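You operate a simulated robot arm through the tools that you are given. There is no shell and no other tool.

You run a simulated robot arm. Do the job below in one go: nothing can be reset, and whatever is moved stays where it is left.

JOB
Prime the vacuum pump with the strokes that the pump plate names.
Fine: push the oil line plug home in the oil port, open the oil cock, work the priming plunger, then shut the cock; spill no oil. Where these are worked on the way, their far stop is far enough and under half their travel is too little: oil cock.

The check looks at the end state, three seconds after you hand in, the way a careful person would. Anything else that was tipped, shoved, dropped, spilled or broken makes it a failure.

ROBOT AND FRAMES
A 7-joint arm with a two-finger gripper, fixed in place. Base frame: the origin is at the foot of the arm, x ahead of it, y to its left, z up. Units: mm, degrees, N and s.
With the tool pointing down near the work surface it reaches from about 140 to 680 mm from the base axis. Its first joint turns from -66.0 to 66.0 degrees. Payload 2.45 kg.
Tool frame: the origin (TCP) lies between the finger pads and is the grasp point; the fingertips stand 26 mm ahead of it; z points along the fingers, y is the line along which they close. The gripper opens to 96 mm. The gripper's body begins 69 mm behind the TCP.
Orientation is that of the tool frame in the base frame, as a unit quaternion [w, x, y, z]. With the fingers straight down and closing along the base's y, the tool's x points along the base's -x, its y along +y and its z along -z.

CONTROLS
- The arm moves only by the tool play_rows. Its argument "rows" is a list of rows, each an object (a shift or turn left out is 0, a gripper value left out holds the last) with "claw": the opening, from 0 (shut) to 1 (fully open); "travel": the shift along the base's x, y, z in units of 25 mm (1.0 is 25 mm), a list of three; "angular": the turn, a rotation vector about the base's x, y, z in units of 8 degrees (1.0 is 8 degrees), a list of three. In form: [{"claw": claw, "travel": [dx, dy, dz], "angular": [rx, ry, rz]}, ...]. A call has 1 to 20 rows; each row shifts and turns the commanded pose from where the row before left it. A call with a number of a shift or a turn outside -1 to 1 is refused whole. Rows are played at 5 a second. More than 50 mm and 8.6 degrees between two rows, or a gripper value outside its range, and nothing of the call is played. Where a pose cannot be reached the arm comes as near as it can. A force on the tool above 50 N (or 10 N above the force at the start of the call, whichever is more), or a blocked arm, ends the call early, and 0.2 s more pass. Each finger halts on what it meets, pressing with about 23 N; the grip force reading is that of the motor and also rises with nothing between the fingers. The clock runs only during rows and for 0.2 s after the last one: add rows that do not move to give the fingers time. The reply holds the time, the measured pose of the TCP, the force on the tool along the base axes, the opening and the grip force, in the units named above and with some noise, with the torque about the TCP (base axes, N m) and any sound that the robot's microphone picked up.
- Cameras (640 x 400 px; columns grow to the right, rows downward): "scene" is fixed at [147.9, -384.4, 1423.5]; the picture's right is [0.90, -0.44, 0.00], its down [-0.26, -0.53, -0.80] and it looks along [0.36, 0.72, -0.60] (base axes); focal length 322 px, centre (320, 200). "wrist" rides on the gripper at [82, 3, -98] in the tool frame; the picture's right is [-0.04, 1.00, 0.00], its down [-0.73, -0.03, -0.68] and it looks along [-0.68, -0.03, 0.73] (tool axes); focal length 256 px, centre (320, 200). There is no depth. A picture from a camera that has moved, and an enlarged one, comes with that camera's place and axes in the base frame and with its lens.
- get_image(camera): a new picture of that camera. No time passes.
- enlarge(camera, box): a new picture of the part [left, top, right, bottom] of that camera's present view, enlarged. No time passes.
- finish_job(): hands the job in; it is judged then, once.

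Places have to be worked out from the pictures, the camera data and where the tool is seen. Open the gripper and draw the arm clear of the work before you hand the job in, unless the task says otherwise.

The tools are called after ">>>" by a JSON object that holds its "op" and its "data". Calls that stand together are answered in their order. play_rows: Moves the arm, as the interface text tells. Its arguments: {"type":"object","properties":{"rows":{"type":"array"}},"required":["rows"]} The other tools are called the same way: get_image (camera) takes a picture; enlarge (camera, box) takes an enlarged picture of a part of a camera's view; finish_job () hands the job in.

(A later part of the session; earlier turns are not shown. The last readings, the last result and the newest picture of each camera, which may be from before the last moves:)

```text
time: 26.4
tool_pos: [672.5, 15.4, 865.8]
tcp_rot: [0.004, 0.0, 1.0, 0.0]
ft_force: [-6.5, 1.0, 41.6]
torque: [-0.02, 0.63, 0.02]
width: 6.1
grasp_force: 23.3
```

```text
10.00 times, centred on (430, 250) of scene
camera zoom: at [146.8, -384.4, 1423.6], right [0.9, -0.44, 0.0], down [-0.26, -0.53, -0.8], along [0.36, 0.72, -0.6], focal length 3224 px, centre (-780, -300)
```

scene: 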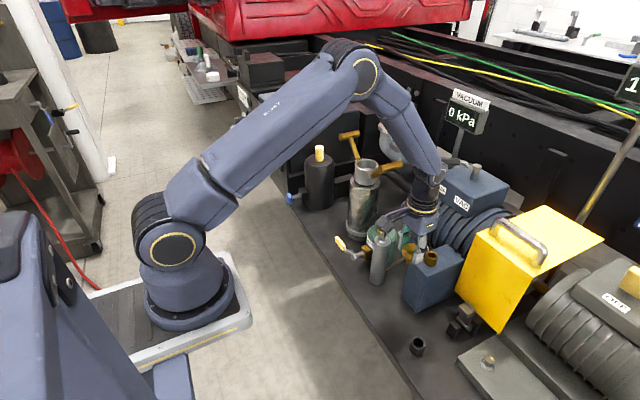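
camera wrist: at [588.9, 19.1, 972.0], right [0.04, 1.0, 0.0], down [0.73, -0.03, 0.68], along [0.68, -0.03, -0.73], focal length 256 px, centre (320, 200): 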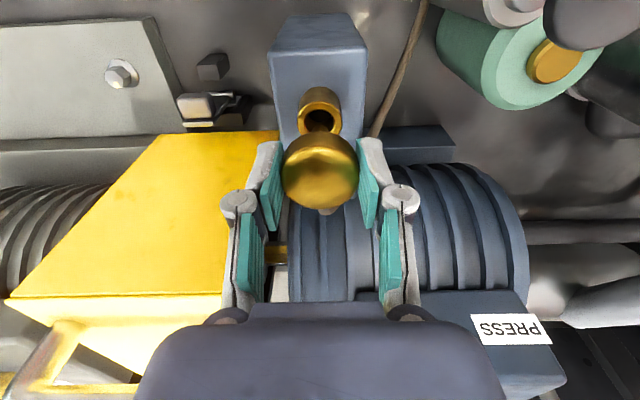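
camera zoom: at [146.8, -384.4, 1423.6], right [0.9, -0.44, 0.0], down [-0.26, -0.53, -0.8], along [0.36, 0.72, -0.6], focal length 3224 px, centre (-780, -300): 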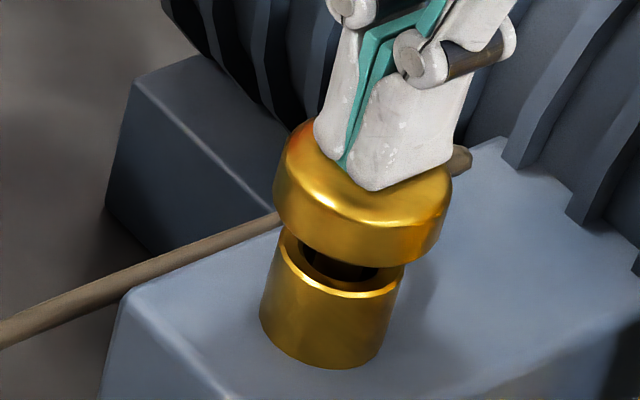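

At 42 N nothing moved. The torque shows I'm pressing about 11 mm off-centre at the fingers' front edge, which can jam the stem. I'll back off, shift +x so that edge is over the cap centre, pre-tilt slightly to counter arm flex, and push again.

>>> {"op": "play_rows", "data": {"rows": [{"travel": [0, 0, 0.2]}, {"travel": [0, 0, 0.12], "angular": [0, 0.05, 0]}, {"travel": [0.28, 0, 0]}, {}]}}

>>> {"op": "enlarge", "data": {"camera": "scene", "box": [410, 230, 450, 270]}}

>>> {"op": "enlarge", "data": {"camera": "wrist", "box": [260, 60, 380, 200]}}

```text
time: 27.4
tool_pos: [678.2, 15.3, 868.6]
tcp_rot: [-0.005, 0.0, 1.0, 0.0]
ft_force: [0.2, 0.5, 0.2]
torque: [0.01, 0.0, 0.03]
width: 0.0
grasp_force: 22.8
```

```text
10.00 times, centred on (430, 250) of scene
camera zoom: at [147.9, -384.4, 1423.5], right [0.9, -0.44, 0.0], down [-0.26, -0.53, -0.8], along [0.36, 0.72, -0.6], focal length 3224 px, centre (-780, -300)
```

zoom: 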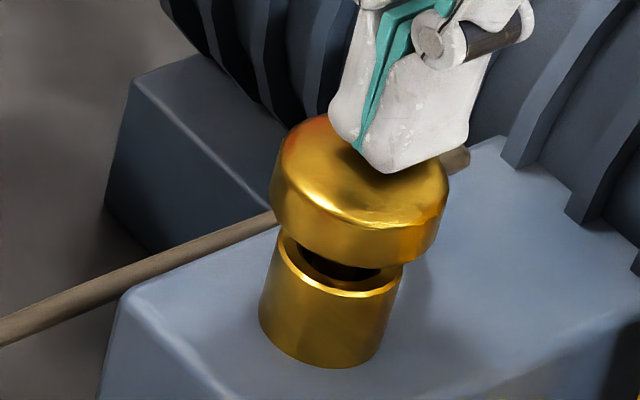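

```text
2.86 times, centred on (320, 130) of wrist
camera zoom: at [597.2, 19.4, 968.2], right [0.04, 1.0, 0.0], down [0.74, -0.03, 0.67], along [0.67, -0.03, -0.74], focal length 731 px, centre (320, 400)
```

zoom: 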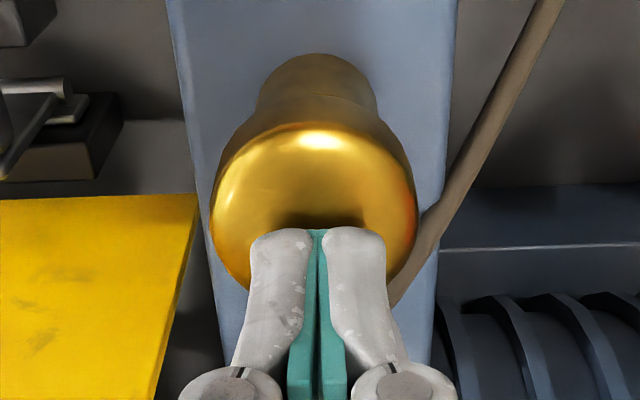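

With the contact-measured cap height (z 839.5), the cap centre works out to x≈667, so the fingers' front edge is now over it. I'll undo the pre-tilt so that edge makes contact, then press down slowly.

>>> {"op": "play_rows", "data": {"rows": [{"angular": [0, -0.08, 0]}, {"travel": [0, 0, -0.06]}, {"travel": [0, 0, -0.06]}, {}]}}

>>> {"op": "play_rows", "data": {"rows": [{"travel": [0, 0, -0.04]}, {"travel": [0, 0, -0.04]}, {"travel": [0, 0, -0.04]}, {}]}}

>>> {"op": "enlarge", "data": {"camera": "scene", "box": [410, 230, 450, 270]}}

```text
time: 28.4
tool_pos: [677.3, 16.4, 867.0]
tcp_rot: [0.002, 0.001, 1.0, 0.0]
ft_force: [0.4, -0.5, -0.3]
torque: [0.0, 0.01, 0.0]
width: 0.0
grasp_force: 23.1
```

```text
time: 29.4
tool_pos: [680.1, 16.3, 865.5]
tcp_rot: [0.003, 0.0, 1.0, 0.0]
ft_force: [-0.9, 0.7, 16.9]
torque: [0.0, 0.24, -0.01]
width: 6.1
grasp_force: 23.2
```

```text
10.00 times, centred on (430, 250) of scene
camera zoom: at [147.5, -384.4, 1423.6], right [0.9, -0.44, 0.0], down [-0.26, -0.53, -0.8], along [0.36, 0.72, -0.6], focal length 3224 px, centre (-780, -300)
```

zoom: 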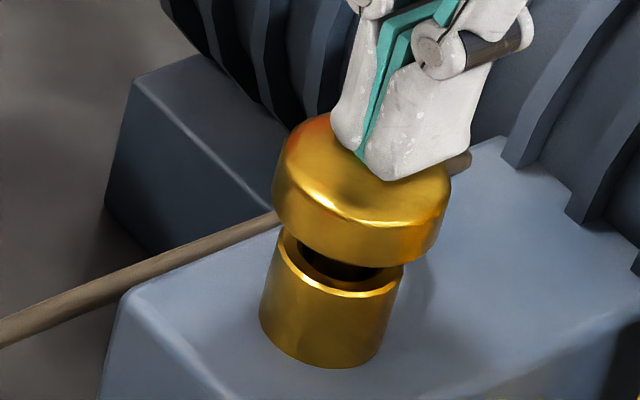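

Contact is now at x≈667, the cap centre, at 17 N. I'll press further in small steps.

>>> {"op": "play_rows", "data": {"rows": [{"travel": [0, 0, -0.04]}, {"travel": [0, 0, -0.04]}, {"travel": [0, 0, -0.04]}, {}, {}]}}

>>> {"op": "enlarge", "data": {"camera": "scene", "box": [410, 230, 450, 270]}}

```text
time: 30.6
tool_pos: [681.2, 16.3, 865.3]
tcp_rot: [0.007, 0.0, 1.0, 0.001]
ft_force: [-2.4, 1.1, 41.0]
torque: [0.03, 0.54, -0.01]
width: 5.9
grasp_force: 23.5
```

```text
10.00 times, centred on (430, 250) of scene
camera zoom: at [146.9, -384.4, 1423.6], right [0.9, -0.44, 0.0], down [-0.26, -0.53, -0.8], along [0.36, 0.72, -0.6], focal length 3224 px, centre (-780, -300)
```

zoom: 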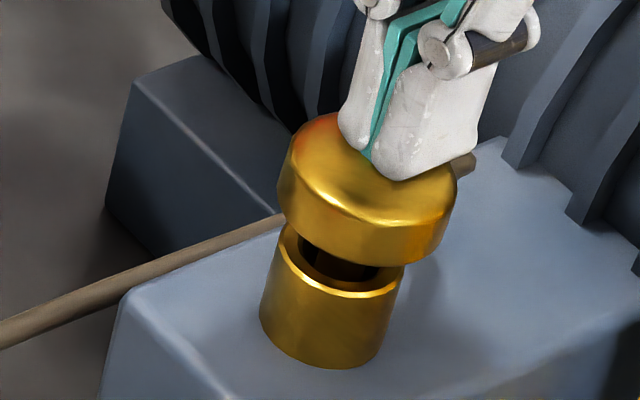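

The cap only shifts sideways a little under load and does not descend. I'll stop pushing and zoom hard into the gap between cap and rim to see what the stem meets.

>>> {"op": "play_rows", "data": {"rows": [{"travel": [0, 0, 0.2]}, {"travel": [0, 0, 0.4]}, {"travel": [-0.4, 0, 0.4]}, {}]}}

>>> {"op": "enlarge", "data": {"camera": "scene", "box": [422, 238, 442, 258]}}

>>> {"op": "enlarge", "data": {"camera": "wrist", "box": [285, 60, 355, 130]}}

```text
time: 31.6
tool_pos: [668.6, 15.1, 885.9]
tcp_rot: [0.001, 0.0, 1.0, 0.0]
ft_force: [-0.5, -0.5, -0.5]
torque: [0.01, 0.01, 0.01]
width: 0.0
grasp_force: 22.9
```

```text
16.00 times, centred on (432, 248) of scene
camera zoom: at [147.9, -384.4, 1423.5], right [0.9, -0.44, 0.0], down [-0.26, -0.53, -0.8], along [0.36, 0.72, -0.6], focal length 5159 px, centre (-1472, -568)
```

zoom: 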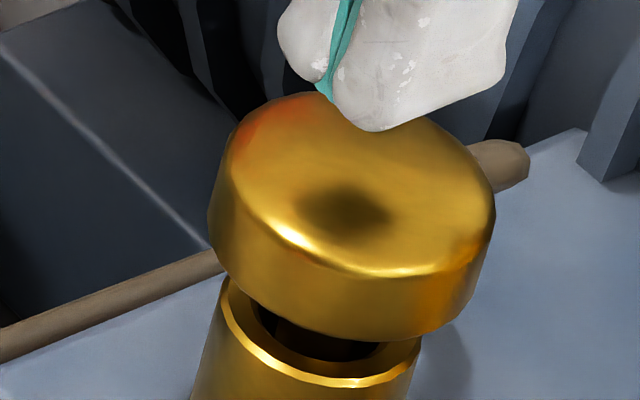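

```text
5.71 times, centred on (320, 95) of wrist
camera zoom: at [586.2, 19.0, 984.4], right [0.04, 1.0, 0.0], down [0.73, -0.03, 0.68], along [0.68, -0.03, -0.73], focal length 1463 px, centre (320, 800)
```

zoom: 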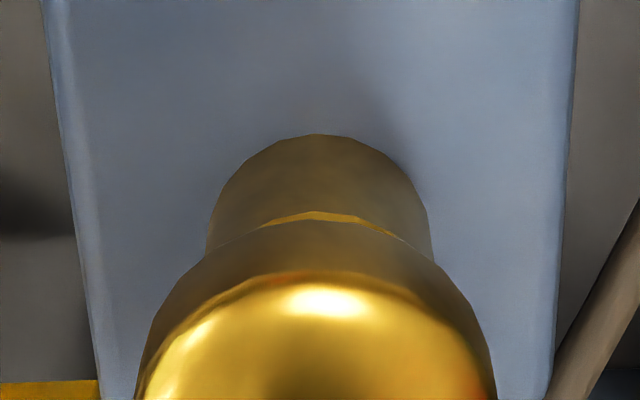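

The stem is centred in the opening, so I need to see inside the bore. I'll regrip the cap, lift the plug out and look into the hole.

>>> {"op": "play_rows", "data": {"rows": [{"claw": 0.4}, {"claw": 0.65, "travel": [-0.05, 0, 0]}, {}, {}, {"travel": [0, 0, -0.6]}, {"travel": [0, 0, -0.6]}, {"travel": [0, 0, -0.46]}, {}, {"claw": 0.3}, {"claw": 0}, {}, {}, {}]}}

>>> {"op": "enlarge", "data": {"camera": "wrist", "box": [260, 80, 380, 220]}}

```text
time: 34.4
tool_pos: [668.1, 14.7, 845.3]
tcp_rot: [0.003, 0.0, 1.0, -0.001]
ft_force: [-0.1, -0.3, 0.8]
torque: [-0.02, -0.04, -0.01]
width: 39.3
grasp_force: 22.8
```

```text
2.86 times, centred on (320, 150) of wrist
camera zoom: at [586.1, 19.5, 942.6], right [0.04, 1.0, 0.0], down [0.73, -0.03, 0.68], along [0.68, -0.03, -0.73], focal length 731 px, centre (320, 343)
```

zoom: 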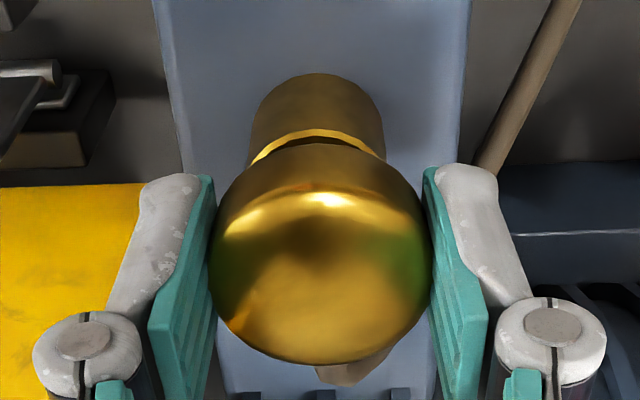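

The cap is gripped again. I'll lift 50 mm straight up with the tilt corrected and zoom into the bore with the scene camera.

>>> {"op": "play_rows", "data": {"rows": [{"travel": [0, 0, 0.2], "angular": [0, 0.03, 0]}, {"travel": [0, 0, 0.4]}, {"travel": [0, 0, 0.6]}, {"travel": [0, 0, 0.8]}, {}]}}

>>> {"op": "enlarge", "data": {"camera": "scene", "box": [424, 244, 438, 258]}}

>>> {"op": "enlarge", "data": {"camera": "scene", "box": [400, 210, 460, 270]}}

>>> {"op": "enlarge", "data": {"camera": "wrist", "box": [295, 80, 345, 140]}}

```text
time: 35.6
tool_pos: [666.9, 15.6, 895.0]
tcp_rot: [0.0, 0.0, 1.0, -0.001]
ft_force: [0.2, -0.3, -1.0]
torque: [0.02, 0.02, 0.01]
width: 39.2
grasp_force: 22.4
```

```text
16.00 times, centred on (431, 251) of scene
camera zoom: at [147.9, -384.4, 1423.5], right [0.9, -0.44, 0.0], down [-0.26, -0.53, -0.8], along [0.36, 0.72, -0.6], focal length 5159 px, centre (-1456, -616)
```

zoom: 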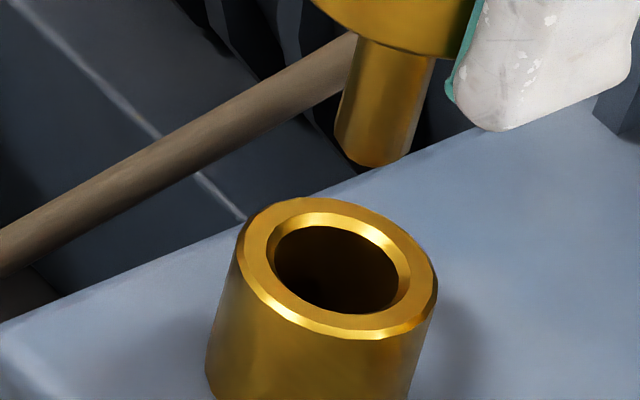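

```text
6.67 times, centred on (430, 240) of scene
camera zoom: at [147.9, -384.4, 1423.5], right [0.9, -0.44, 0.0], down [-0.26, -0.53, -0.8], along [0.36, 0.72, -0.6], focal length 2150 px, centre (-413, -67)
```

zoom: 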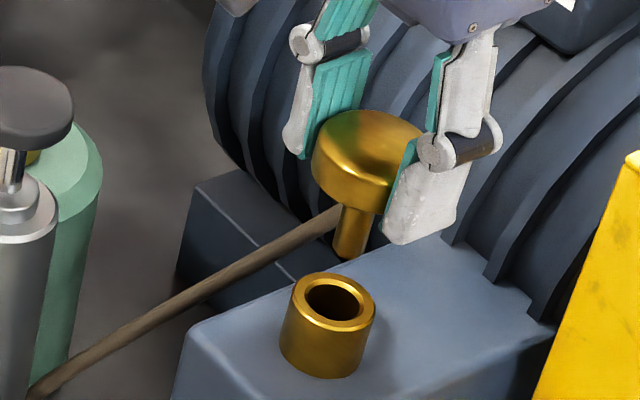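

```text
6.67 times, centred on (320, 110) of wrist
camera zoom: at [586.6, 19.3, 992.9], right [0.04, 1.0, 0.0], down [0.73, -0.03, 0.68], along [0.68, -0.03, -0.73], focal length 1707 px, centre (320, 800)
```

zoom: 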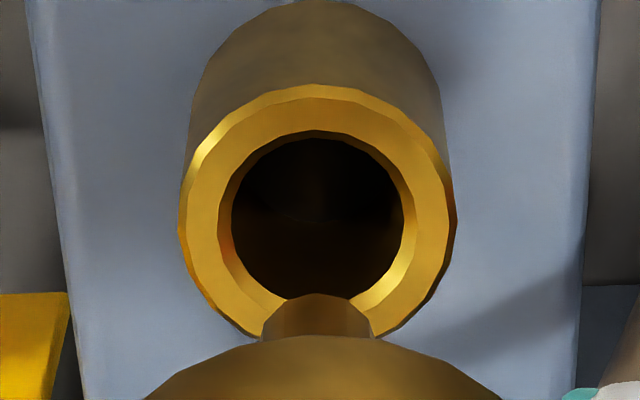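

I'll zoom further into the bore from the wrist camera to look for a ledge or bottom.

>>> {"op": "enlarge", "data": {"camera": "wrist", "box": [309, 98, 333, 113]}}

>>> {"op": "enlarge", "data": {"camera": "scene", "box": [427, 248, 437, 256]}}

>>> {"op": "get_image", "data": {"camera": "scene"}}

```text
16.00 times, centred on (321, 106) of wrist
camera zoom: at [586.6, 19.3, 992.9], right [0.04, 1.0, 0.0], down [0.73, -0.03, 0.68], along [0.68, -0.03, -0.73], focal length 4096 px, centre (304, 1712)
```

zoom: 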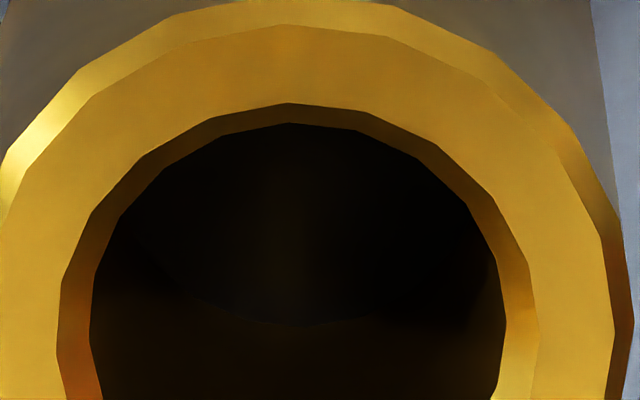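

```text
16.00 times, centred on (432, 252) of scene
camera zoom: at [147.9, -384.4, 1423.5], right [0.9, -0.44, 0.0], down [-0.26, -0.53, -0.8], along [0.36, 0.72, -0.6], focal length 5159 px, centre (-1472, -632)
```

zoom: 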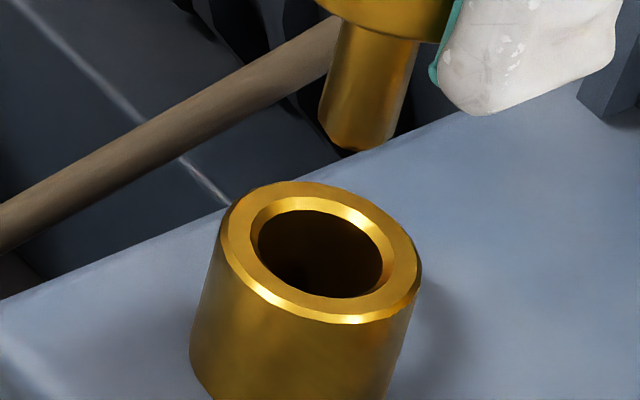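

```text
taken
```

scene: 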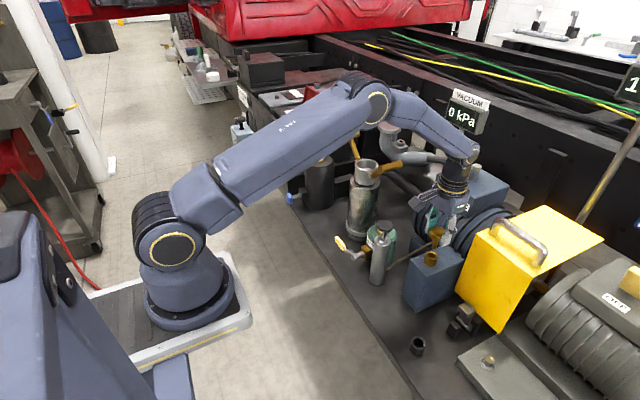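

The bore appears to end about 25 mm below the rim, and the plug stopped at roughly 20–22 mm. To learn whether that is a ledge, a tight fit or the bottom, I'll reinsert to about 10 mm depth and probe sideways clearance.

>>> {"op": "play_rows", "data": {"rows": [{"travel": [0, 0, -0.32]}, {"travel": [0, 0, -0.32]}, {"travel": [0, 0, -0.32]}, {"travel": [0, 0, -0.32]}, {"travel": [0, 0, -0.32]}, {}]}}

>>> {"op": "play_rows", "data": {"rows": [{"travel": [0.06, 0, 0]}, {}]}}

>>> {"op": "play_rows", "data": {"rows": [{"travel": [0.04, 0, 0]}, {}]}}

>>> {"op": "play_rows", "data": {"rows": [{"travel": [-0.1, 0, 0]}, {"travel": [-0.06, 0, 0]}, {}]}}

```text
time: 37.0
tool_pos: [668.2, 15.2, 854.5]
tcp_rot: [0.001, 0.0, 1.0, -0.001]
ft_force: [0.3, 0.2, -1.1]
torque: [-0.01, -0.07, -0.02]
width: 39.3
grasp_force: 23.0
```

```text
time: 37.6
tool_pos: [669.8, 15.4, 854.6]
tcp_rot: [0.001, 0.0, 1.0, 0.0]
ft_force: [-0.3, -0.3, -1.3]
torque: [-0.01, -0.02, 0.03]
width: 39.4
grasp_force: 23.4
```

```text
time: 38.2
tool_pos: [671.1, 14.5, 855.4]
tcp_rot: [-0.001, 0.0, 1.0, 0.0]
ft_force: [-2.2, 0.7, 0.4]
torque: [-0.02, 0.12, -0.01]
width: 39.2
grasp_force: 22.7
```

```text
time: 39.0
tool_pos: [666.8, 14.1, 854.0]
tcp_rot: [0.002, 0.0, 1.0, 0.0]
ft_force: [7.4, -1.0, -2.1]
torque: [-0.08, -0.47, -0.01]
width: 39.2
grasp_force: 22.5
```

Side contact appears at about +2.2 mm and −0.3 mm from the start, so the bore is tighter than it looks (±1.2 mm) and centred about 1 mm further in +x. I'll centre x and probe y the same way.

>>> {"op": "play_rows", "data": {"rows": [{"travel": [0.1, 0, 0]}, {"travel": [0, 0.06, 0]}, {}]}}

>>> {"op": "play_rows", "data": {"rows": [{"travel": [0, 0.04, 0]}, {}]}}

>>> {"op": "play_rows", "data": {"rows": [{"travel": [0, -0.1, 0]}, {"travel": [0, -0.06, 0]}, {}]}}

>>> {"op": "play_rows", "data": {"rows": [{"travel": [0, -0.04, 0]}, {}]}}

```text
time: 39.8
tool_pos: [668.2, 15.5, 854.8]
tcp_rot: [-0.001, 0.0, 1.0, -0.002]
ft_force: [-2.0, -5.5, -1.3]
torque: [-0.25, 0.1, 0.0]
width: 39.1
grasp_force: 23.1
```

```text
time: 40.4
tool_pos: [668.7, 17.1, 854.0]
tcp_rot: [0.0, 0.0, 1.0, 0.0]
ft_force: [-3.1, -11.1, -2.3]
torque: [-0.62, 0.2, -0.01]
width: 39.0
grasp_force: 23.3
```

```text
time: 41.2
tool_pos: [668.8, 16.3, 855.5]
tcp_rot: [0.001, -0.001, 1.0, 0.002]
ft_force: [1.0, -0.3, -1.7]
torque: [0.02, -0.02, 0.01]
width: 39.5
grasp_force: 23.3
```

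```text
time: 41.8
tool_pos: [668.6, 13.1, 854.9]
tcp_rot: [0.0, 0.001, 1.0, 0.001]
ft_force: [0.2, 2.5, 1.1]
torque: [0.21, -0.04, 0.01]
width: 39.2
grasp_force: 22.7
```

The free window in y is about −2.05 to +0.5, so the centre is at −0.8 mm with about 1.2 mm play each way. I'm going to that centre and lowering gently.

>>> {"op": "play_rows", "data": {"rows": [{"travel": [0, 0.068, 0]}, {"travel": [0, 0, -0.12]}, {"travel": [0, 0, -0.12]}, {}]}}

>>> {"op": "play_rows", "data": {"rows": [{"travel": [0, 0, -0.08]}, {"travel": [0, 0, -0.08]}, {}]}}

```text
time: 42.8
tool_pos: [669.1, 15.0, 848.2]
tcp_rot: [0.0, 0.0, 1.0, 0.0]
ft_force: [-0.4, 0.4, -1.0]
torque: [-0.02, 0.0, 0.01]
width: 39.1
grasp_force: 22.6
```

```text
time: 43.6
tool_pos: [669.6, 15.1, 844.7]
tcp_rot: [0.001, 0.0, 1.0, 0.0]
ft_force: [-4.8, -0.4, 12.0]
torque: [0.01, 0.26, 0.02]
width: 39.5
grasp_force: 22.9
```

It stopped at the same depth with Fx −4.8 N. Earlier presses gave +3 N at x≈667.3, so the inner bore centre must be near x≈667.9. I'll ease up, shift −x about 1.1 mm and press again.

>>> {"op": "play_rows", "data": {"rows": [{"travel": [0, 0, 0.06]}, {"travel": [-0.045, 0, 0]}, {"travel": [0, 0, -0.06]}, {}]}}

>>> {"op": "play_rows", "data": {"rows": [{"travel": [0, 0, -0.04]}, {}]}}

```text
time: 44.6
tool_pos: [667.6, 15.2, 845.2]
tcp_rot: [0.0, 0.0, 1.0, 0.0]
ft_force: [1.1, -0.3, 1.8]
torque: [-0.02, -0.07, 0.0]
width: 39.4
grasp_force: 23.1
```

```text
time: 45.2
tool_pos: [669.1, 15.4, 843.7]
tcp_rot: [0.001, -0.001, 1.0, 0.001]
ft_force: [-2.0, 0.6, 12.8]
torque: [0.09, 0.07, -0.03]
width: 39.3
grasp_force: 23.0
```

Contact resistance is still there at this depth. I'll do a small lateral search under light pressure and watch for Fz to drop.

>>> {"op": "play_rows", "data": {"rows": [{"travel": [-0.02, 0, 0]}, {}]}}

>>> {"op": "play_rows", "data": {"rows": [{"travel": [-0.02, 0, 0]}, {}]}}

>>> {"op": "play_rows", "data": {"rows": [{"travel": [0.02, 0.02, 0]}, {}]}}

>>> {"op": "play_rows", "data": {"rows": [{"travel": [0, -0.04, 0]}, {}]}}

>>> {"op": "enlarge", "data": {"camera": "scene", "box": [410, 230, 450, 270]}}

```text
time: 45.8
tool_pos: [668.0, 15.2, 844.4]
tcp_rot: [0.001, -0.001, 1.0, -0.001]
ft_force: [0.7, 2.4, 14.3]
torque: [0.12, -0.09, -0.03]
width: 39.3
grasp_force: 23.2
```

```text
time: 46.4
tool_pos: [667.5, 14.5, 844.3]
tcp_rot: [0.003, 0.0, 1.0, 0.0]
ft_force: [4.3, 1.9, 15.0]
torque: [0.09, -0.26, 0.0]
width: 39.3
grasp_force: 22.9
```

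```text
time: 47.0
tool_pos: [667.2, 13.8, 842.8]
tcp_rot: [0.001, 0.001, 1.0, 0.0]
ft_force: [4.6, -0.9, 16.6]
torque: [-0.01, -0.25, 0.02]
width: 39.1
grasp_force: 23.1
```

```text
time: 47.6
tool_pos: [667.9, 15.7, 844.0]
tcp_rot: [-0.001, 0.0, 1.0, -0.001]
ft_force: [7.7, 1.8, 9.9]
torque: [0.1, -0.37, 0.0]
width: 39.1
grasp_force: 22.3
```

```text
10.00 times, centred on (430, 250) of scene
camera zoom: at [147.8, -384.3, 1423.5], right [0.9, -0.44, 0.0], down [-0.26, -0.53, -0.8], along [0.36, 0.72, -0.6], focal length 3224 px, centre (-780, -300)
```

zoom: 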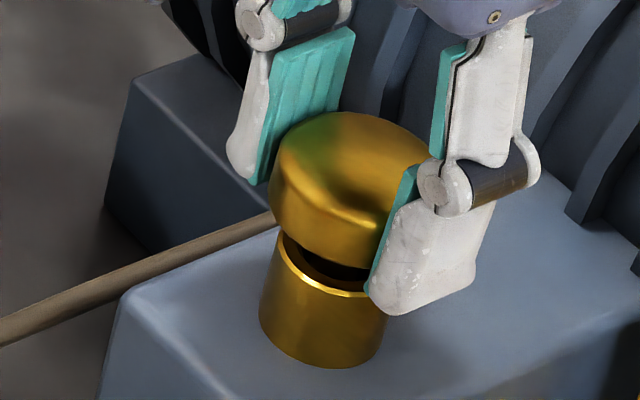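

The cap-to-rim gap (about 15 mm) equals the gap it had when parked in its holder. The stem length minus that gap also matches the visible bore depth of about 25 mm. I judge the plug is bottomed, so I'll relax the side load, release, and give a final centred push from above to confirm.

>>> {"op": "play_rows", "data": {"rows": [{"travel": [0.03, 0, 0]}, {"claw": 0.5}, {"claw": 0.65}, {}, {"travel": [0, 0, 0.3]}, {"travel": [0, 0, 0.6]}, {"travel": [0, 0, 0.6]}, {}]}}

>>> {"op": "enlarge", "data": {"camera": "scene", "box": [410, 230, 450, 270]}}

>>> {"op": "enlarge", "data": {"camera": "wrist", "box": [260, 60, 380, 200]}}

```text
time: 49.4
tool_pos: [667.6, 12.8, 882.7]
tcp_rot: [0.0, 0.001, 1.0, 0.001]
ft_force: [-0.1, 0.7, 0.2]
torque: [0.0, -0.01, -0.02]
width: 62.4
grasp_force: 0.0
```

```text
10.00 times, centred on (430, 250) of scene
camera zoom: at [147.9, -384.4, 1423.5], right [0.9, -0.44, 0.0], down [-0.26, -0.53, -0.8], along [0.36, 0.72, -0.6], focal length 3224 px, centre (-780, -300)
```

zoom: 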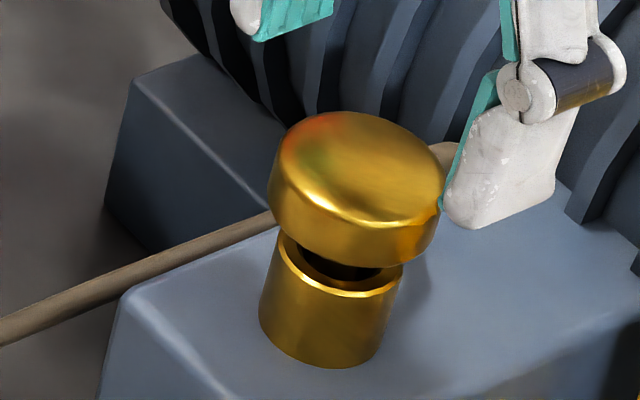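

```text
2.86 times, centred on (320, 130) of wrist
camera zoom: at [586.3, 17.6, 980.8], right [0.04, 1.0, 0.0], down [0.73, -0.03, 0.68], along [0.68, -0.03, -0.73], focal length 731 px, centre (320, 400)
```

zoom: 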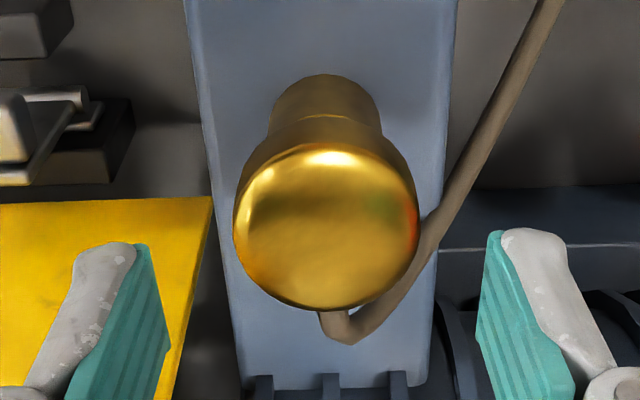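

The plug sits at exactly the same seated height as after the 41 N pushes, so I'm satisfied it's home. Next I'll raise clear, retreat and view the oil cock up close.

>>> {"op": "play_rows", "data": {"rows": [{"travel": [0, 0, 0.95]}, {"travel": [0, 0, 0.95]}, {"travel": [-0.95, 0.2, 0]}, {"travel": [-0.95, 0.2, 0]}, {"travel": [-0.95, 0.6, 0]}, {"travel": [-0.95, 0.95, 0]}, {"travel": [-0.95, 0.95, 0]}, {"travel": [-0.95, 0.95, 0]}, {"travel": [-0.95, 0.95, 0]}, {"travel": [-0.95, 0.95, -0.5]}, {"travel": [0, 0.95, -0.95]}, {"travel": [0, 0.95, -0.95]}, {"travel": [0, 0.9, -0.95]}, {"travel": [0, 0, -0.95]}, {"travel": [0, 0, -0.95]}, {}]}}

>>> {"op": "get_image", "data": {"camera": "wrist"}}

>>> {"op": "get_image", "data": {"camera": "scene"}}

```text
time: 52.8
tool_pos: [478.4, 230.1, 797.4]
tcp_rot: [0.0, 0.0, 1.0, 0.0]
ft_force: [-0.1, 0.5, -0.1]
torque: [-0.01, 0.02, -0.02]
width: 62.4
grasp_force: 0.1
```

```text
taken
camera wrist: at [396.1, 233.7, 896.0], right [0.04, 1.0, 0.0], down [0.73, -0.03, 0.68], along [0.68, -0.03, -0.73], focal length 256 px, centre (320, 200)
```

wrist: 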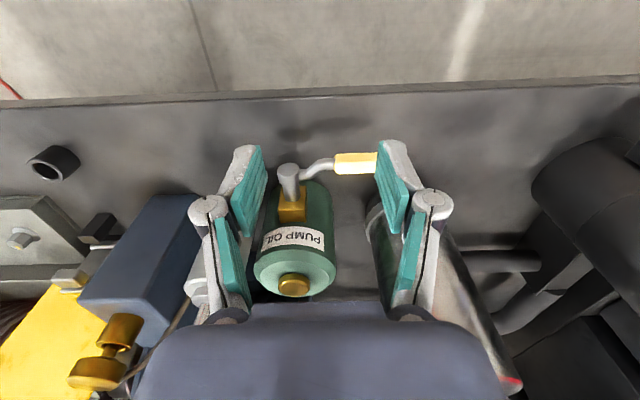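

```text
taken
```

scene: 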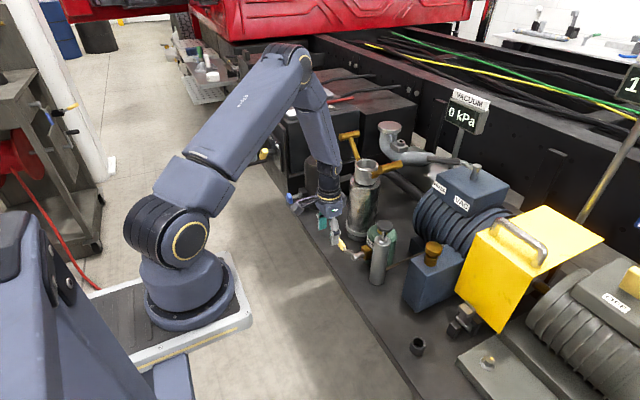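

>>> {"op": "enlarge", "data": {"camera": "wrist", "box": [240, 130, 400, 250]}}

>>> {"op": "enlarge", "data": {"camera": "scene", "box": [320, 220, 400, 290]}}

```text
3.33 times, centred on (320, 190) of wrist
camera zoom: at [396.1, 233.7, 896.0], right [0.04, 1.0, 0.0], down [0.73, -0.03, 0.68], along [0.68, -0.03, -0.73], focal length 853 px, centre (320, 233)
```

zoom: 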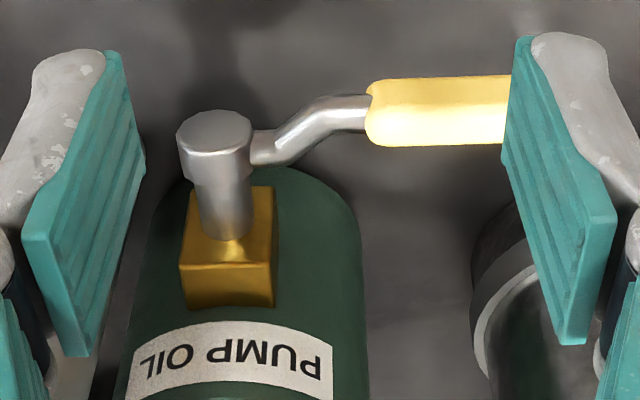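

```text
5.71 times, centred on (360, 255) of scene
camera zoom: at [147.9, -384.4, 1423.5], right [0.9, -0.44, 0.0], down [-0.26, -0.53, -0.8], along [0.36, 0.72, -0.6], focal length 1842 px, centre (91, -114)
```

zoom: 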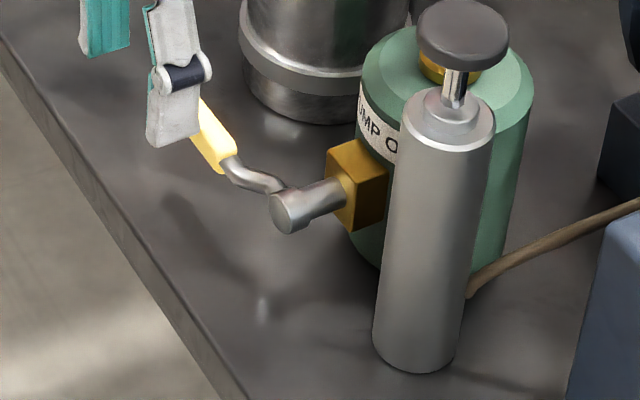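

I now read the cock like this:
- The spindle is horizontal along x, at about (y 193, z 680).
- The yellow handle points to +y, with its axis at x≈548 and z≈679 and its tip near y≈308.
- The bench (z≈620) blocks turning down, so the handle must swing up.

I'll turn the gripper +90° about z, so the fingers close along x, and stay well clear.

>>> {"op": "play_rows", "data": {"rows": [{"travel": [0, 0.5, 0.3], "angular": [0, 0, 1]}, {"travel": [0, 0.5, 0], "angular": [0, 0, 1]}, {"travel": [0, 0.5, 0], "angular": [0, 0, 1]}, {"travel": [0, 0.5, 0], "angular": [0, 0, 1]}, {"angular": [0, 0, 1]}, {"angular": [0, 0, 1]}, {"angular": [0, 0, 1]}, {"angular": [0, 0, 1]}, {"angular": [0, 0, 1]}, {"angular": [0, 0, 1]}, {"angular": [0, 0, 1]}, {"angular": [0, 0, 0.25]}, {}]}}

>>> {"op": "get_image", "data": {"camera": "wrist"}}

>>> {"op": "get_image", "data": {"camera": "scene"}}

```text
time: 55.6
tool_pos: [477.2, 278.1, 805.3]
tcp_rot: [0.0, 0.708, -0.707, 0.001]
ft_force: [-1.2, 0.8, -0.3]
torque: [0.01, 0.01, 0.01]
width: 62.3
grasp_force: 0.0
```

```text
taken
camera wrist: at [474.6, 197.0, 903.2], right [-1.0, 0.04, 0.0], down [0.03, 0.73, 0.68], along [0.03, 0.68, -0.73], focal length 256 px, centre (320, 200)
```

wrist: 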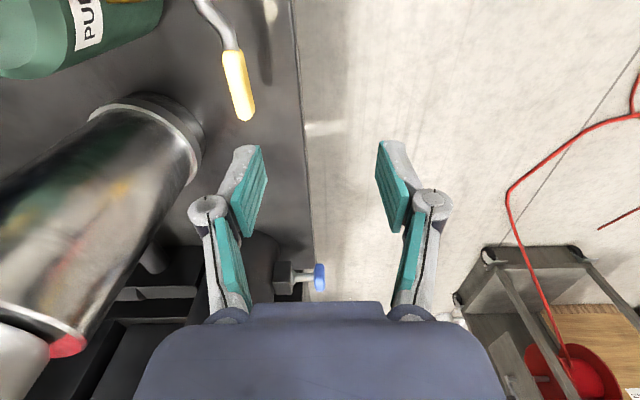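

```text
taken
```

scene: 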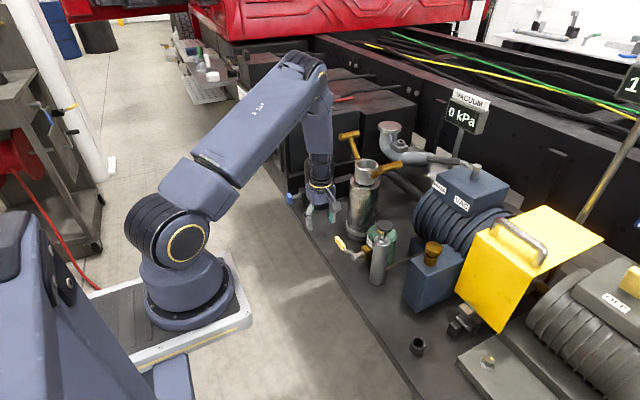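

The rotated view puts the yellow grip at x≈549.5, y from 244 to 299. I'll move above it at y≈285 and descend partway to check alignment.

>>> {"op": "play_rows", "data": {"rows": [{"travel": [0.96, 0.09, 0]}, {"travel": [0.96, 0.09, 0]}, {"travel": [0.96, 0.09, 0]}, {"travel": [0, 0, -0.8]}, {"travel": [0, 0, -0.8]}, {}]}}

>>> {"op": "get_image", "data": {"camera": "wrist"}}

>>> {"op": "enlarge", "data": {"camera": "wrist", "box": [240, 30, 400, 190]}}

>>> {"op": "enlarge", "data": {"camera": "scene", "box": [300, 180, 400, 290]}}

```text
time: 57.0
tool_pos: [549.5, 284.2, 763.4]
tcp_rot: [0.0, -0.707, 0.707, 0.0]
ft_force: [-0.6, 0.9, 0.7]
torque: [0.02, -0.02, -0.03]
width: 62.4
grasp_force: 0.0
```

```text
taken
camera wrist: at [546.4, 204.4, 862.7], right [-1.0, 0.04, 0.0], down [0.03, 0.73, 0.68], along [0.03, 0.68, -0.73], focal length 256 px, centre (320, 200)
```

wrist: 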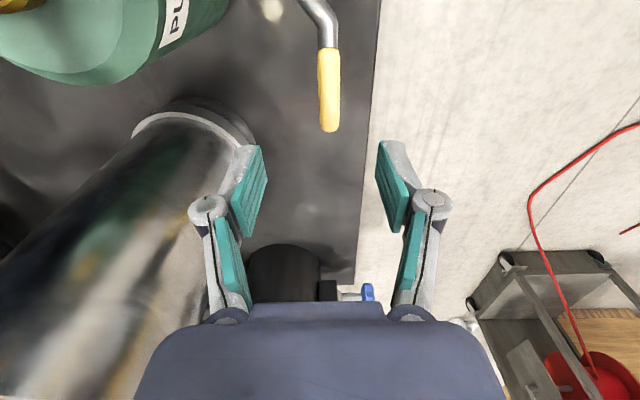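

```text
2.50 times, centred on (320, 110) of wrist
camera zoom: at [546.4, 204.4, 862.7], right [-1.0, 0.04, 0.0], down [0.03, 0.73, 0.68], along [0.03, 0.68, -0.73], focal length 640 px, centre (320, 425)
```

zoom: 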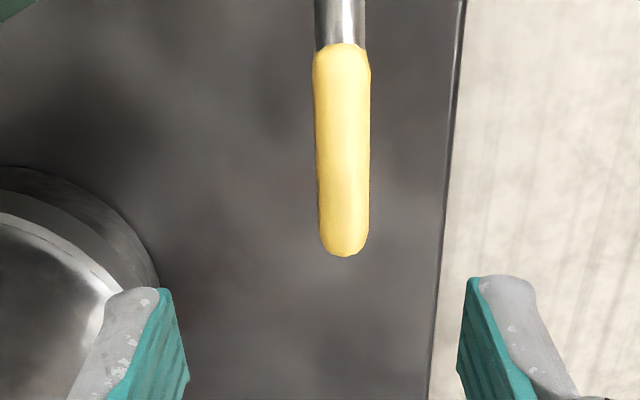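

```text
3.64 times, centred on (350, 235) of scene
camera zoom: at [147.9, -384.4, 1423.5], right [0.9, -0.44, 0.0], down [-0.26, -0.53, -0.8], along [0.36, 0.72, -0.6], focal length 1172 px, centre (211, 73)
```

zoom: 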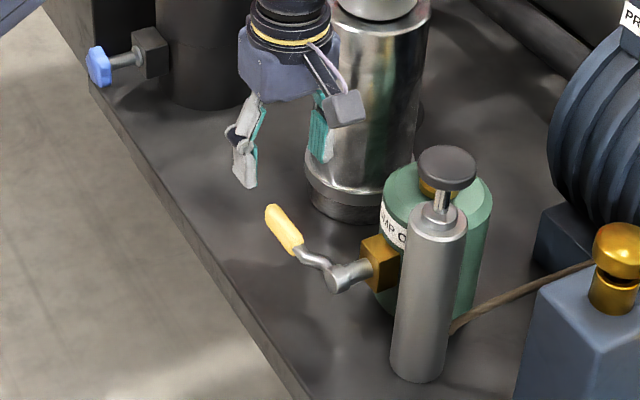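

The handle is about 6 mm toward −x from the gripper axis and spans y≈244–302. I'll correct x, descend to handle level (z≈680) and check before closing.

>>> {"op": "play_rows", "data": {"rows": [{"travel": [-0.24, 0, 0]}, {"travel": [0, 0, -0.8]}, {"travel": [0, 0, -0.8]}, {"travel": [0, 0, -0.8]}, {"travel": [0, 0, -0.6]}, {}]}}

>>> {"op": "enlarge", "data": {"camera": "wrist", "box": [220, 60, 420, 240]}}

>>> {"op": "enlarge", "data": {"camera": "scene", "box": [300, 190, 380, 280]}}

```text
time: 58.4
tool_pos: [543.7, 285.2, 690.4]
tcp_rot: [0.0, 0.707, -0.707, 0.0]
ft_force: [0.5, 0.4, -0.3]
torque: [-0.03, -0.02, 0.0]
width: 62.4
grasp_force: 0.1
```

```text
2.22 times, centred on (320, 150) of wrist
camera zoom: at [539.9, 204.1, 788.3], right [-1.0, 0.04, 0.0], down [0.03, 0.73, 0.68], along [0.03, 0.68, -0.73], focal length 569 px, centre (320, 311)
```

zoom: 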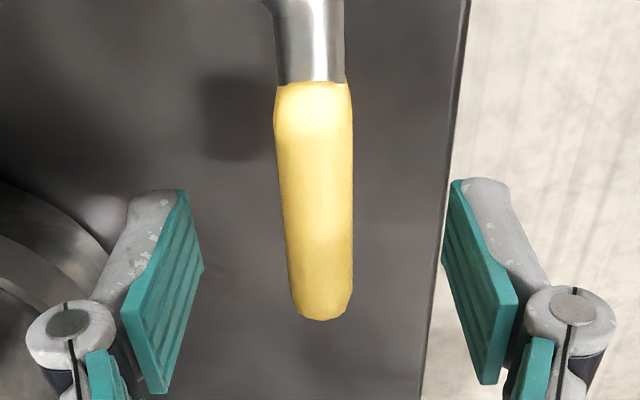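

```text
4.44 times, centred on (340, 235) of scene
camera zoom: at [147.9, -384.4, 1423.5], right [0.9, -0.44, 0.0], down [-0.26, -0.53, -0.8], along [0.36, 0.72, -0.6], focal length 1433 px, centre (231, 44)
```

zoom: 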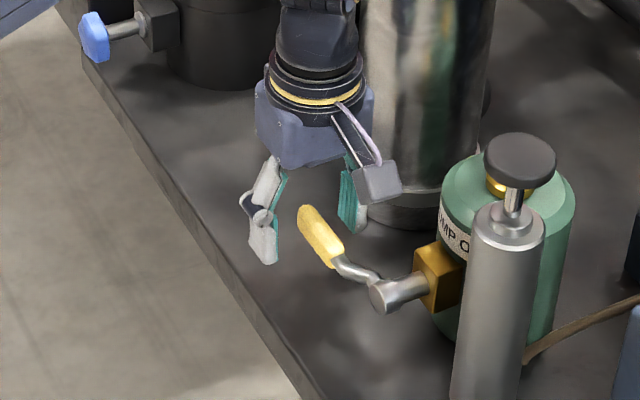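

The handle is centred between the fingers at about TCP level. I'll close on it.

>>> {"op": "play_rows", "data": {"rows": [{"claw": 0.4}, {"claw": 0.2}, {"claw": 0.0}, {}, {}, {}]}}

>>> {"op": "enlarge", "data": {"camera": "wrist", "box": [220, 60, 420, 240]}}

>>> {"op": "enlarge", "data": {"camera": "scene", "box": [300, 190, 380, 280]}}

```text
time: 59.8
tool_pos: [542.2, 284.8, 690.3]
tcp_rot: [0.001, 0.708, -0.706, 0.0]
ft_force: [-0.1, -0.1, -1.3]
torque: [0.03, 0.02, 0.02]
width: 20.6
grasp_force: 45.3
```

```text
2.22 times, centred on (320, 150) of wrist
camera zoom: at [539.8, 204.0, 788.4], right [-1.0, 0.04, 0.0], down [0.03, 0.73, 0.68], along [0.03, 0.68, -0.73], focal length 569 px, centre (320, 311)
```

zoom: 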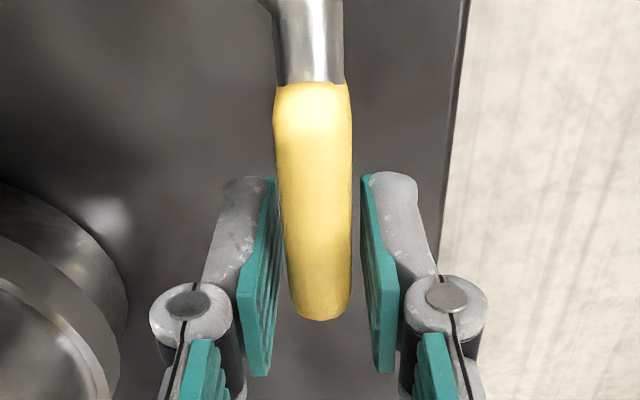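

```text
4.44 times, centred on (340, 235) of scene
camera zoom: at [147.9, -384.4, 1423.5], right [0.9, -0.44, 0.0], down [-0.26, -0.53, -0.8], along [0.36, 0.72, -0.6], focal length 1433 px, centre (231, 44)
```

zoom: 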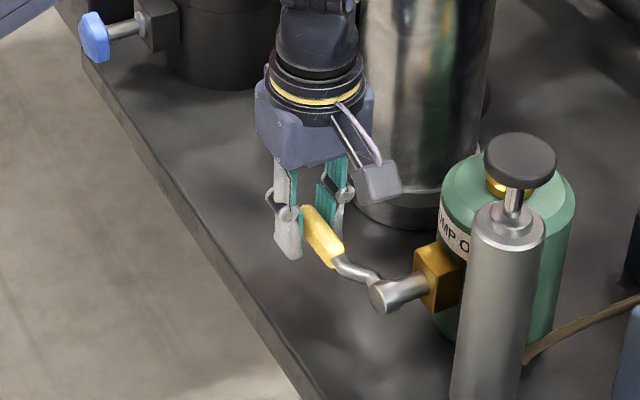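

The handle is gripped (20.6 mm). I'll start turning it upward along the arc (radius ≈92 mm about y≈192.6) and check forces after 12°.

>>> {"op": "play_rows", "data": {"rows": [{"travel": [0, -0.02, 0.386]}, {"travel": [0, -0.06, 0.381]}, {}]}}

>>> {"op": "enlarge", "data": {"camera": "scene", "box": [300, 190, 380, 280]}}

>>> {"op": "enlarge", "data": {"camera": "wrist", "box": [220, 20, 420, 220]}}

```text
time: 60.6
tool_pos: [543.1, 282.7, 708.8]
tcp_rot: [-0.001, -0.707, 0.707, 0.0]
ft_force: [0.6, 2.2, -16.7]
torque: [1.41, -0.01, 0.02]
width: 20.7
grasp_force: 44.8
```

```text
4.44 times, centred on (340, 235) of scene
camera zoom: at [148.2, -384.2, 1423.5], right [0.9, -0.44, 0.0], down [-0.26, -0.53, -0.8], along [0.36, 0.72, -0.6], focal length 1433 px, centre (231, 44)
```

zoom: 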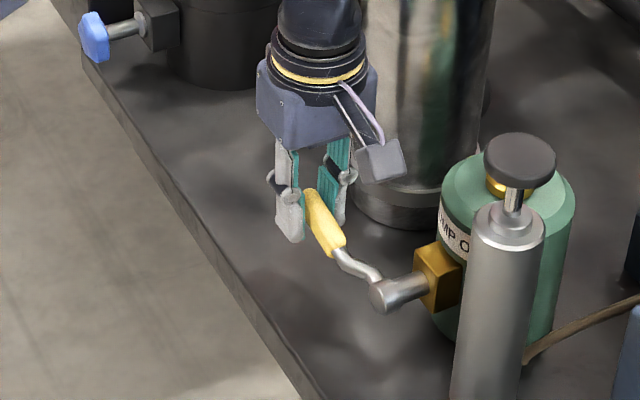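

```text
2.00 times, centred on (320, 120) of wrist
camera zoom: at [539.9, 202.0, 807.3], right [-1.0, 0.04, 0.0], down [0.03, 0.73, 0.68], along [0.03, 0.68, -0.73], focal length 512 px, centre (320, 360)
```

zoom: 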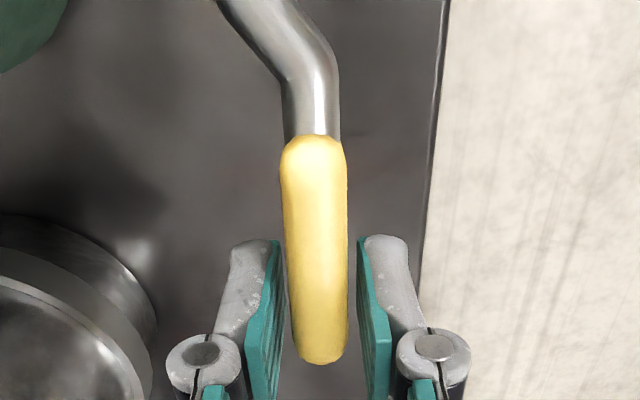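

The handle is turning up, with Fz −17 N from friction. I'll continue along the arc to about 36°.

>>> {"op": "play_rows", "data": {"rows": [{"travel": [0, -0.1, 0.373]}, {"travel": [0, -0.138, 0.36]}, {"travel": [0, -0.175, 0.344]}, {"travel": [0, -0.21, 0.324]}, {}]}}

>>> {"op": "enlarge", "data": {"camera": "scene", "box": [300, 190, 380, 280]}}

>>> {"op": "enlarge", "data": {"camera": "wrist", "box": [220, 20, 420, 220]}}

```text
time: 61.8
tool_pos: [542.8, 268.6, 744.5]
tcp_rot: [0.0, -0.707, 0.707, 0.002]
ft_force: [-6.8, 12.5, -11.6]
torque: [1.53, 0.05, -0.06]
width: 20.8
grasp_force: 45.2
```

```text
4.44 times, centred on (340, 235) of scene
camera zoom: at [148.0, -384.1, 1423.6], right [0.9, -0.44, 0.0], down [-0.26, -0.53, -0.8], along [0.36, 0.72, -0.6], focal length 1433 px, centre (231, 44)
```

zoom: 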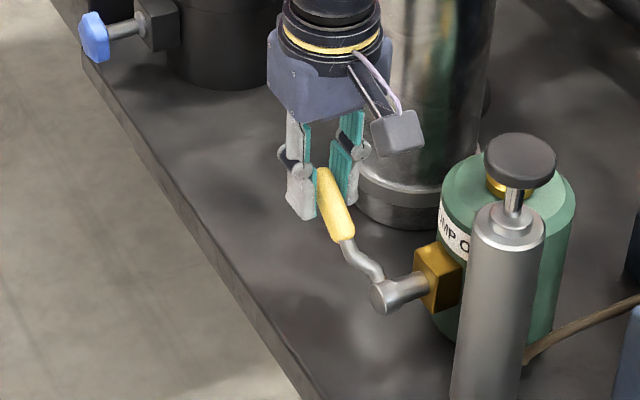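

```text
2.00 times, centred on (320, 120) of wrist
camera zoom: at [539.8, 187.1, 842.3], right [-1.0, 0.04, 0.0], down [0.03, 0.73, 0.68], along [0.03, 0.68, -0.73], focal length 512 px, centre (320, 360)
```

zoom: 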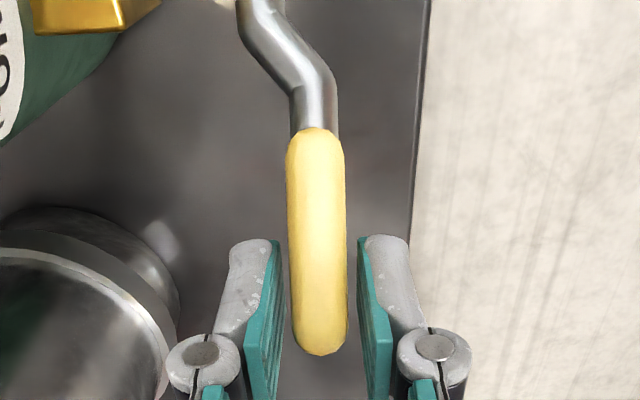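

The motion is clean: about 17 N tangential and only 3 N radial. I'll continue to about 60°.

>>> {"op": "play_rows", "data": {"rows": [{"travel": [-0.02, -0.243, 0.3]}, {"travel": [0, -0.273, 0.273]}, {"travel": [0, -0.3, 0.243]}, {"travel": [0, -0.324, 0.21]}, {}]}}

>>> {"op": "enlarge", "data": {"camera": "scene", "box": [300, 180, 390, 280]}}

>>> {"op": "get_image", "data": {"camera": "wrist"}}

```text
time: 63.0
tool_pos: [543.2, 239.0, 770.7]
tcp_rot: [0.0, 0.707, -0.707, -0.001]
ft_force: [-3.8, 13.2, -11.6]
torque: [1.57, 0.1, -0.06]
width: 21.2
grasp_force: 45.9
```

```text
4.00 times, centred on (345, 230) of scene
camera zoom: at [148.0, -384.1, 1423.6], right [0.9, -0.44, 0.0], down [-0.26, -0.53, -0.8], along [0.36, 0.72, -0.6], focal length 1290 px, centre (220, 80)
```

zoom: 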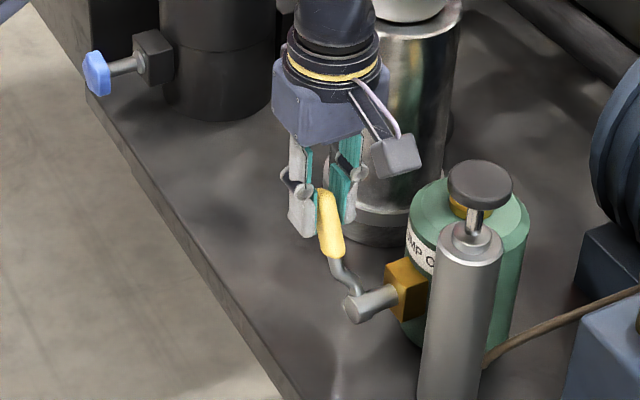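

```text
taken
camera wrist: at [539.9, 157.9, 868.3], right [-1.0, 0.04, 0.0], down [0.03, 0.73, 0.68], along [0.03, 0.68, -0.73], focal length 256 px, centre (320, 200)
```

wrist: 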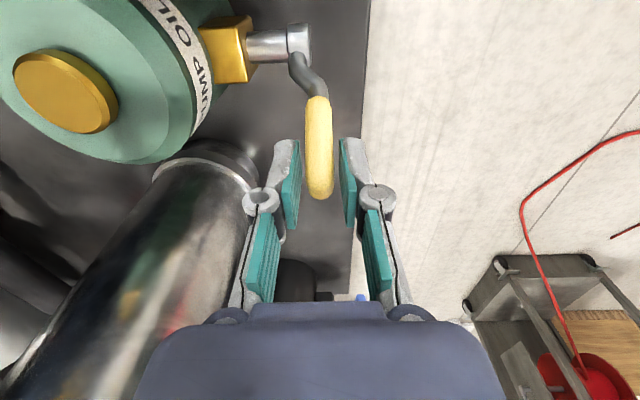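

It's about 60° up and the camera housing still clears the plunger knob. I'll continue to about 78°.

>>> {"op": "play_rows", "data": {"rows": [{"travel": [0, -0.344, 0.175]}, {"travel": [0, -0.36, 0.138]}, {"travel": [0, -0.373, 0.1]}, {}]}}

>>> {"op": "enlarge", "data": {"camera": "scene", "box": [300, 180, 400, 280]}}

>>> {"op": "get_image", "data": {"camera": "wrist"}}

```text
time: 64.0
tool_pos: [542.3, 213.5, 780.2]
tcp_rot: [-0.001, 0.707, -0.707, -0.002]
ft_force: [-4.8, 16.4, -6.7]
torque: [1.64, 0.08, -0.02]
width: 21.4
grasp_force: 44.6
```

```text
4.00 times, centred on (350, 230) of scene
camera zoom: at [147.9, -384.0, 1423.6], right [0.9, -0.44, 0.0], down [-0.26, -0.53, -0.8], along [0.36, 0.72, -0.6], focal length 1290 px, centre (200, 80)
```

zoom: 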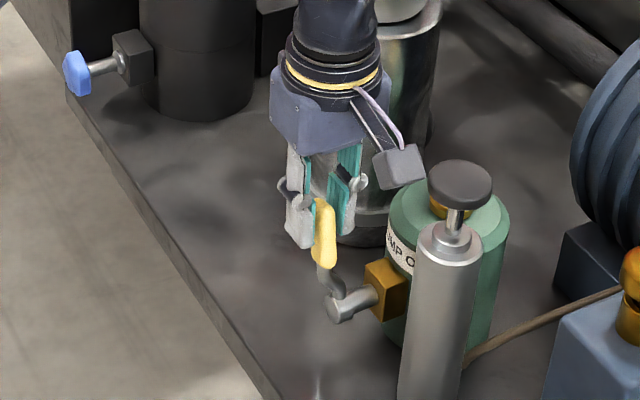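

```text
taken
camera wrist: at [539.8, 132.2, 878.6], right [-1.0, 0.04, 0.0], down [0.03, 0.73, 0.68], along [0.03, 0.68, -0.73], focal length 256 px, centre (320, 200)
```

wrist: 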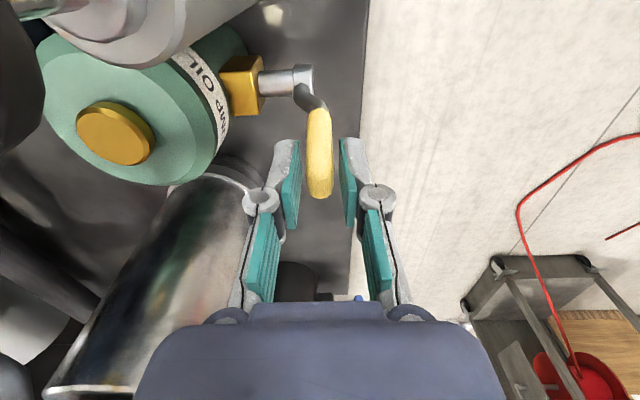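

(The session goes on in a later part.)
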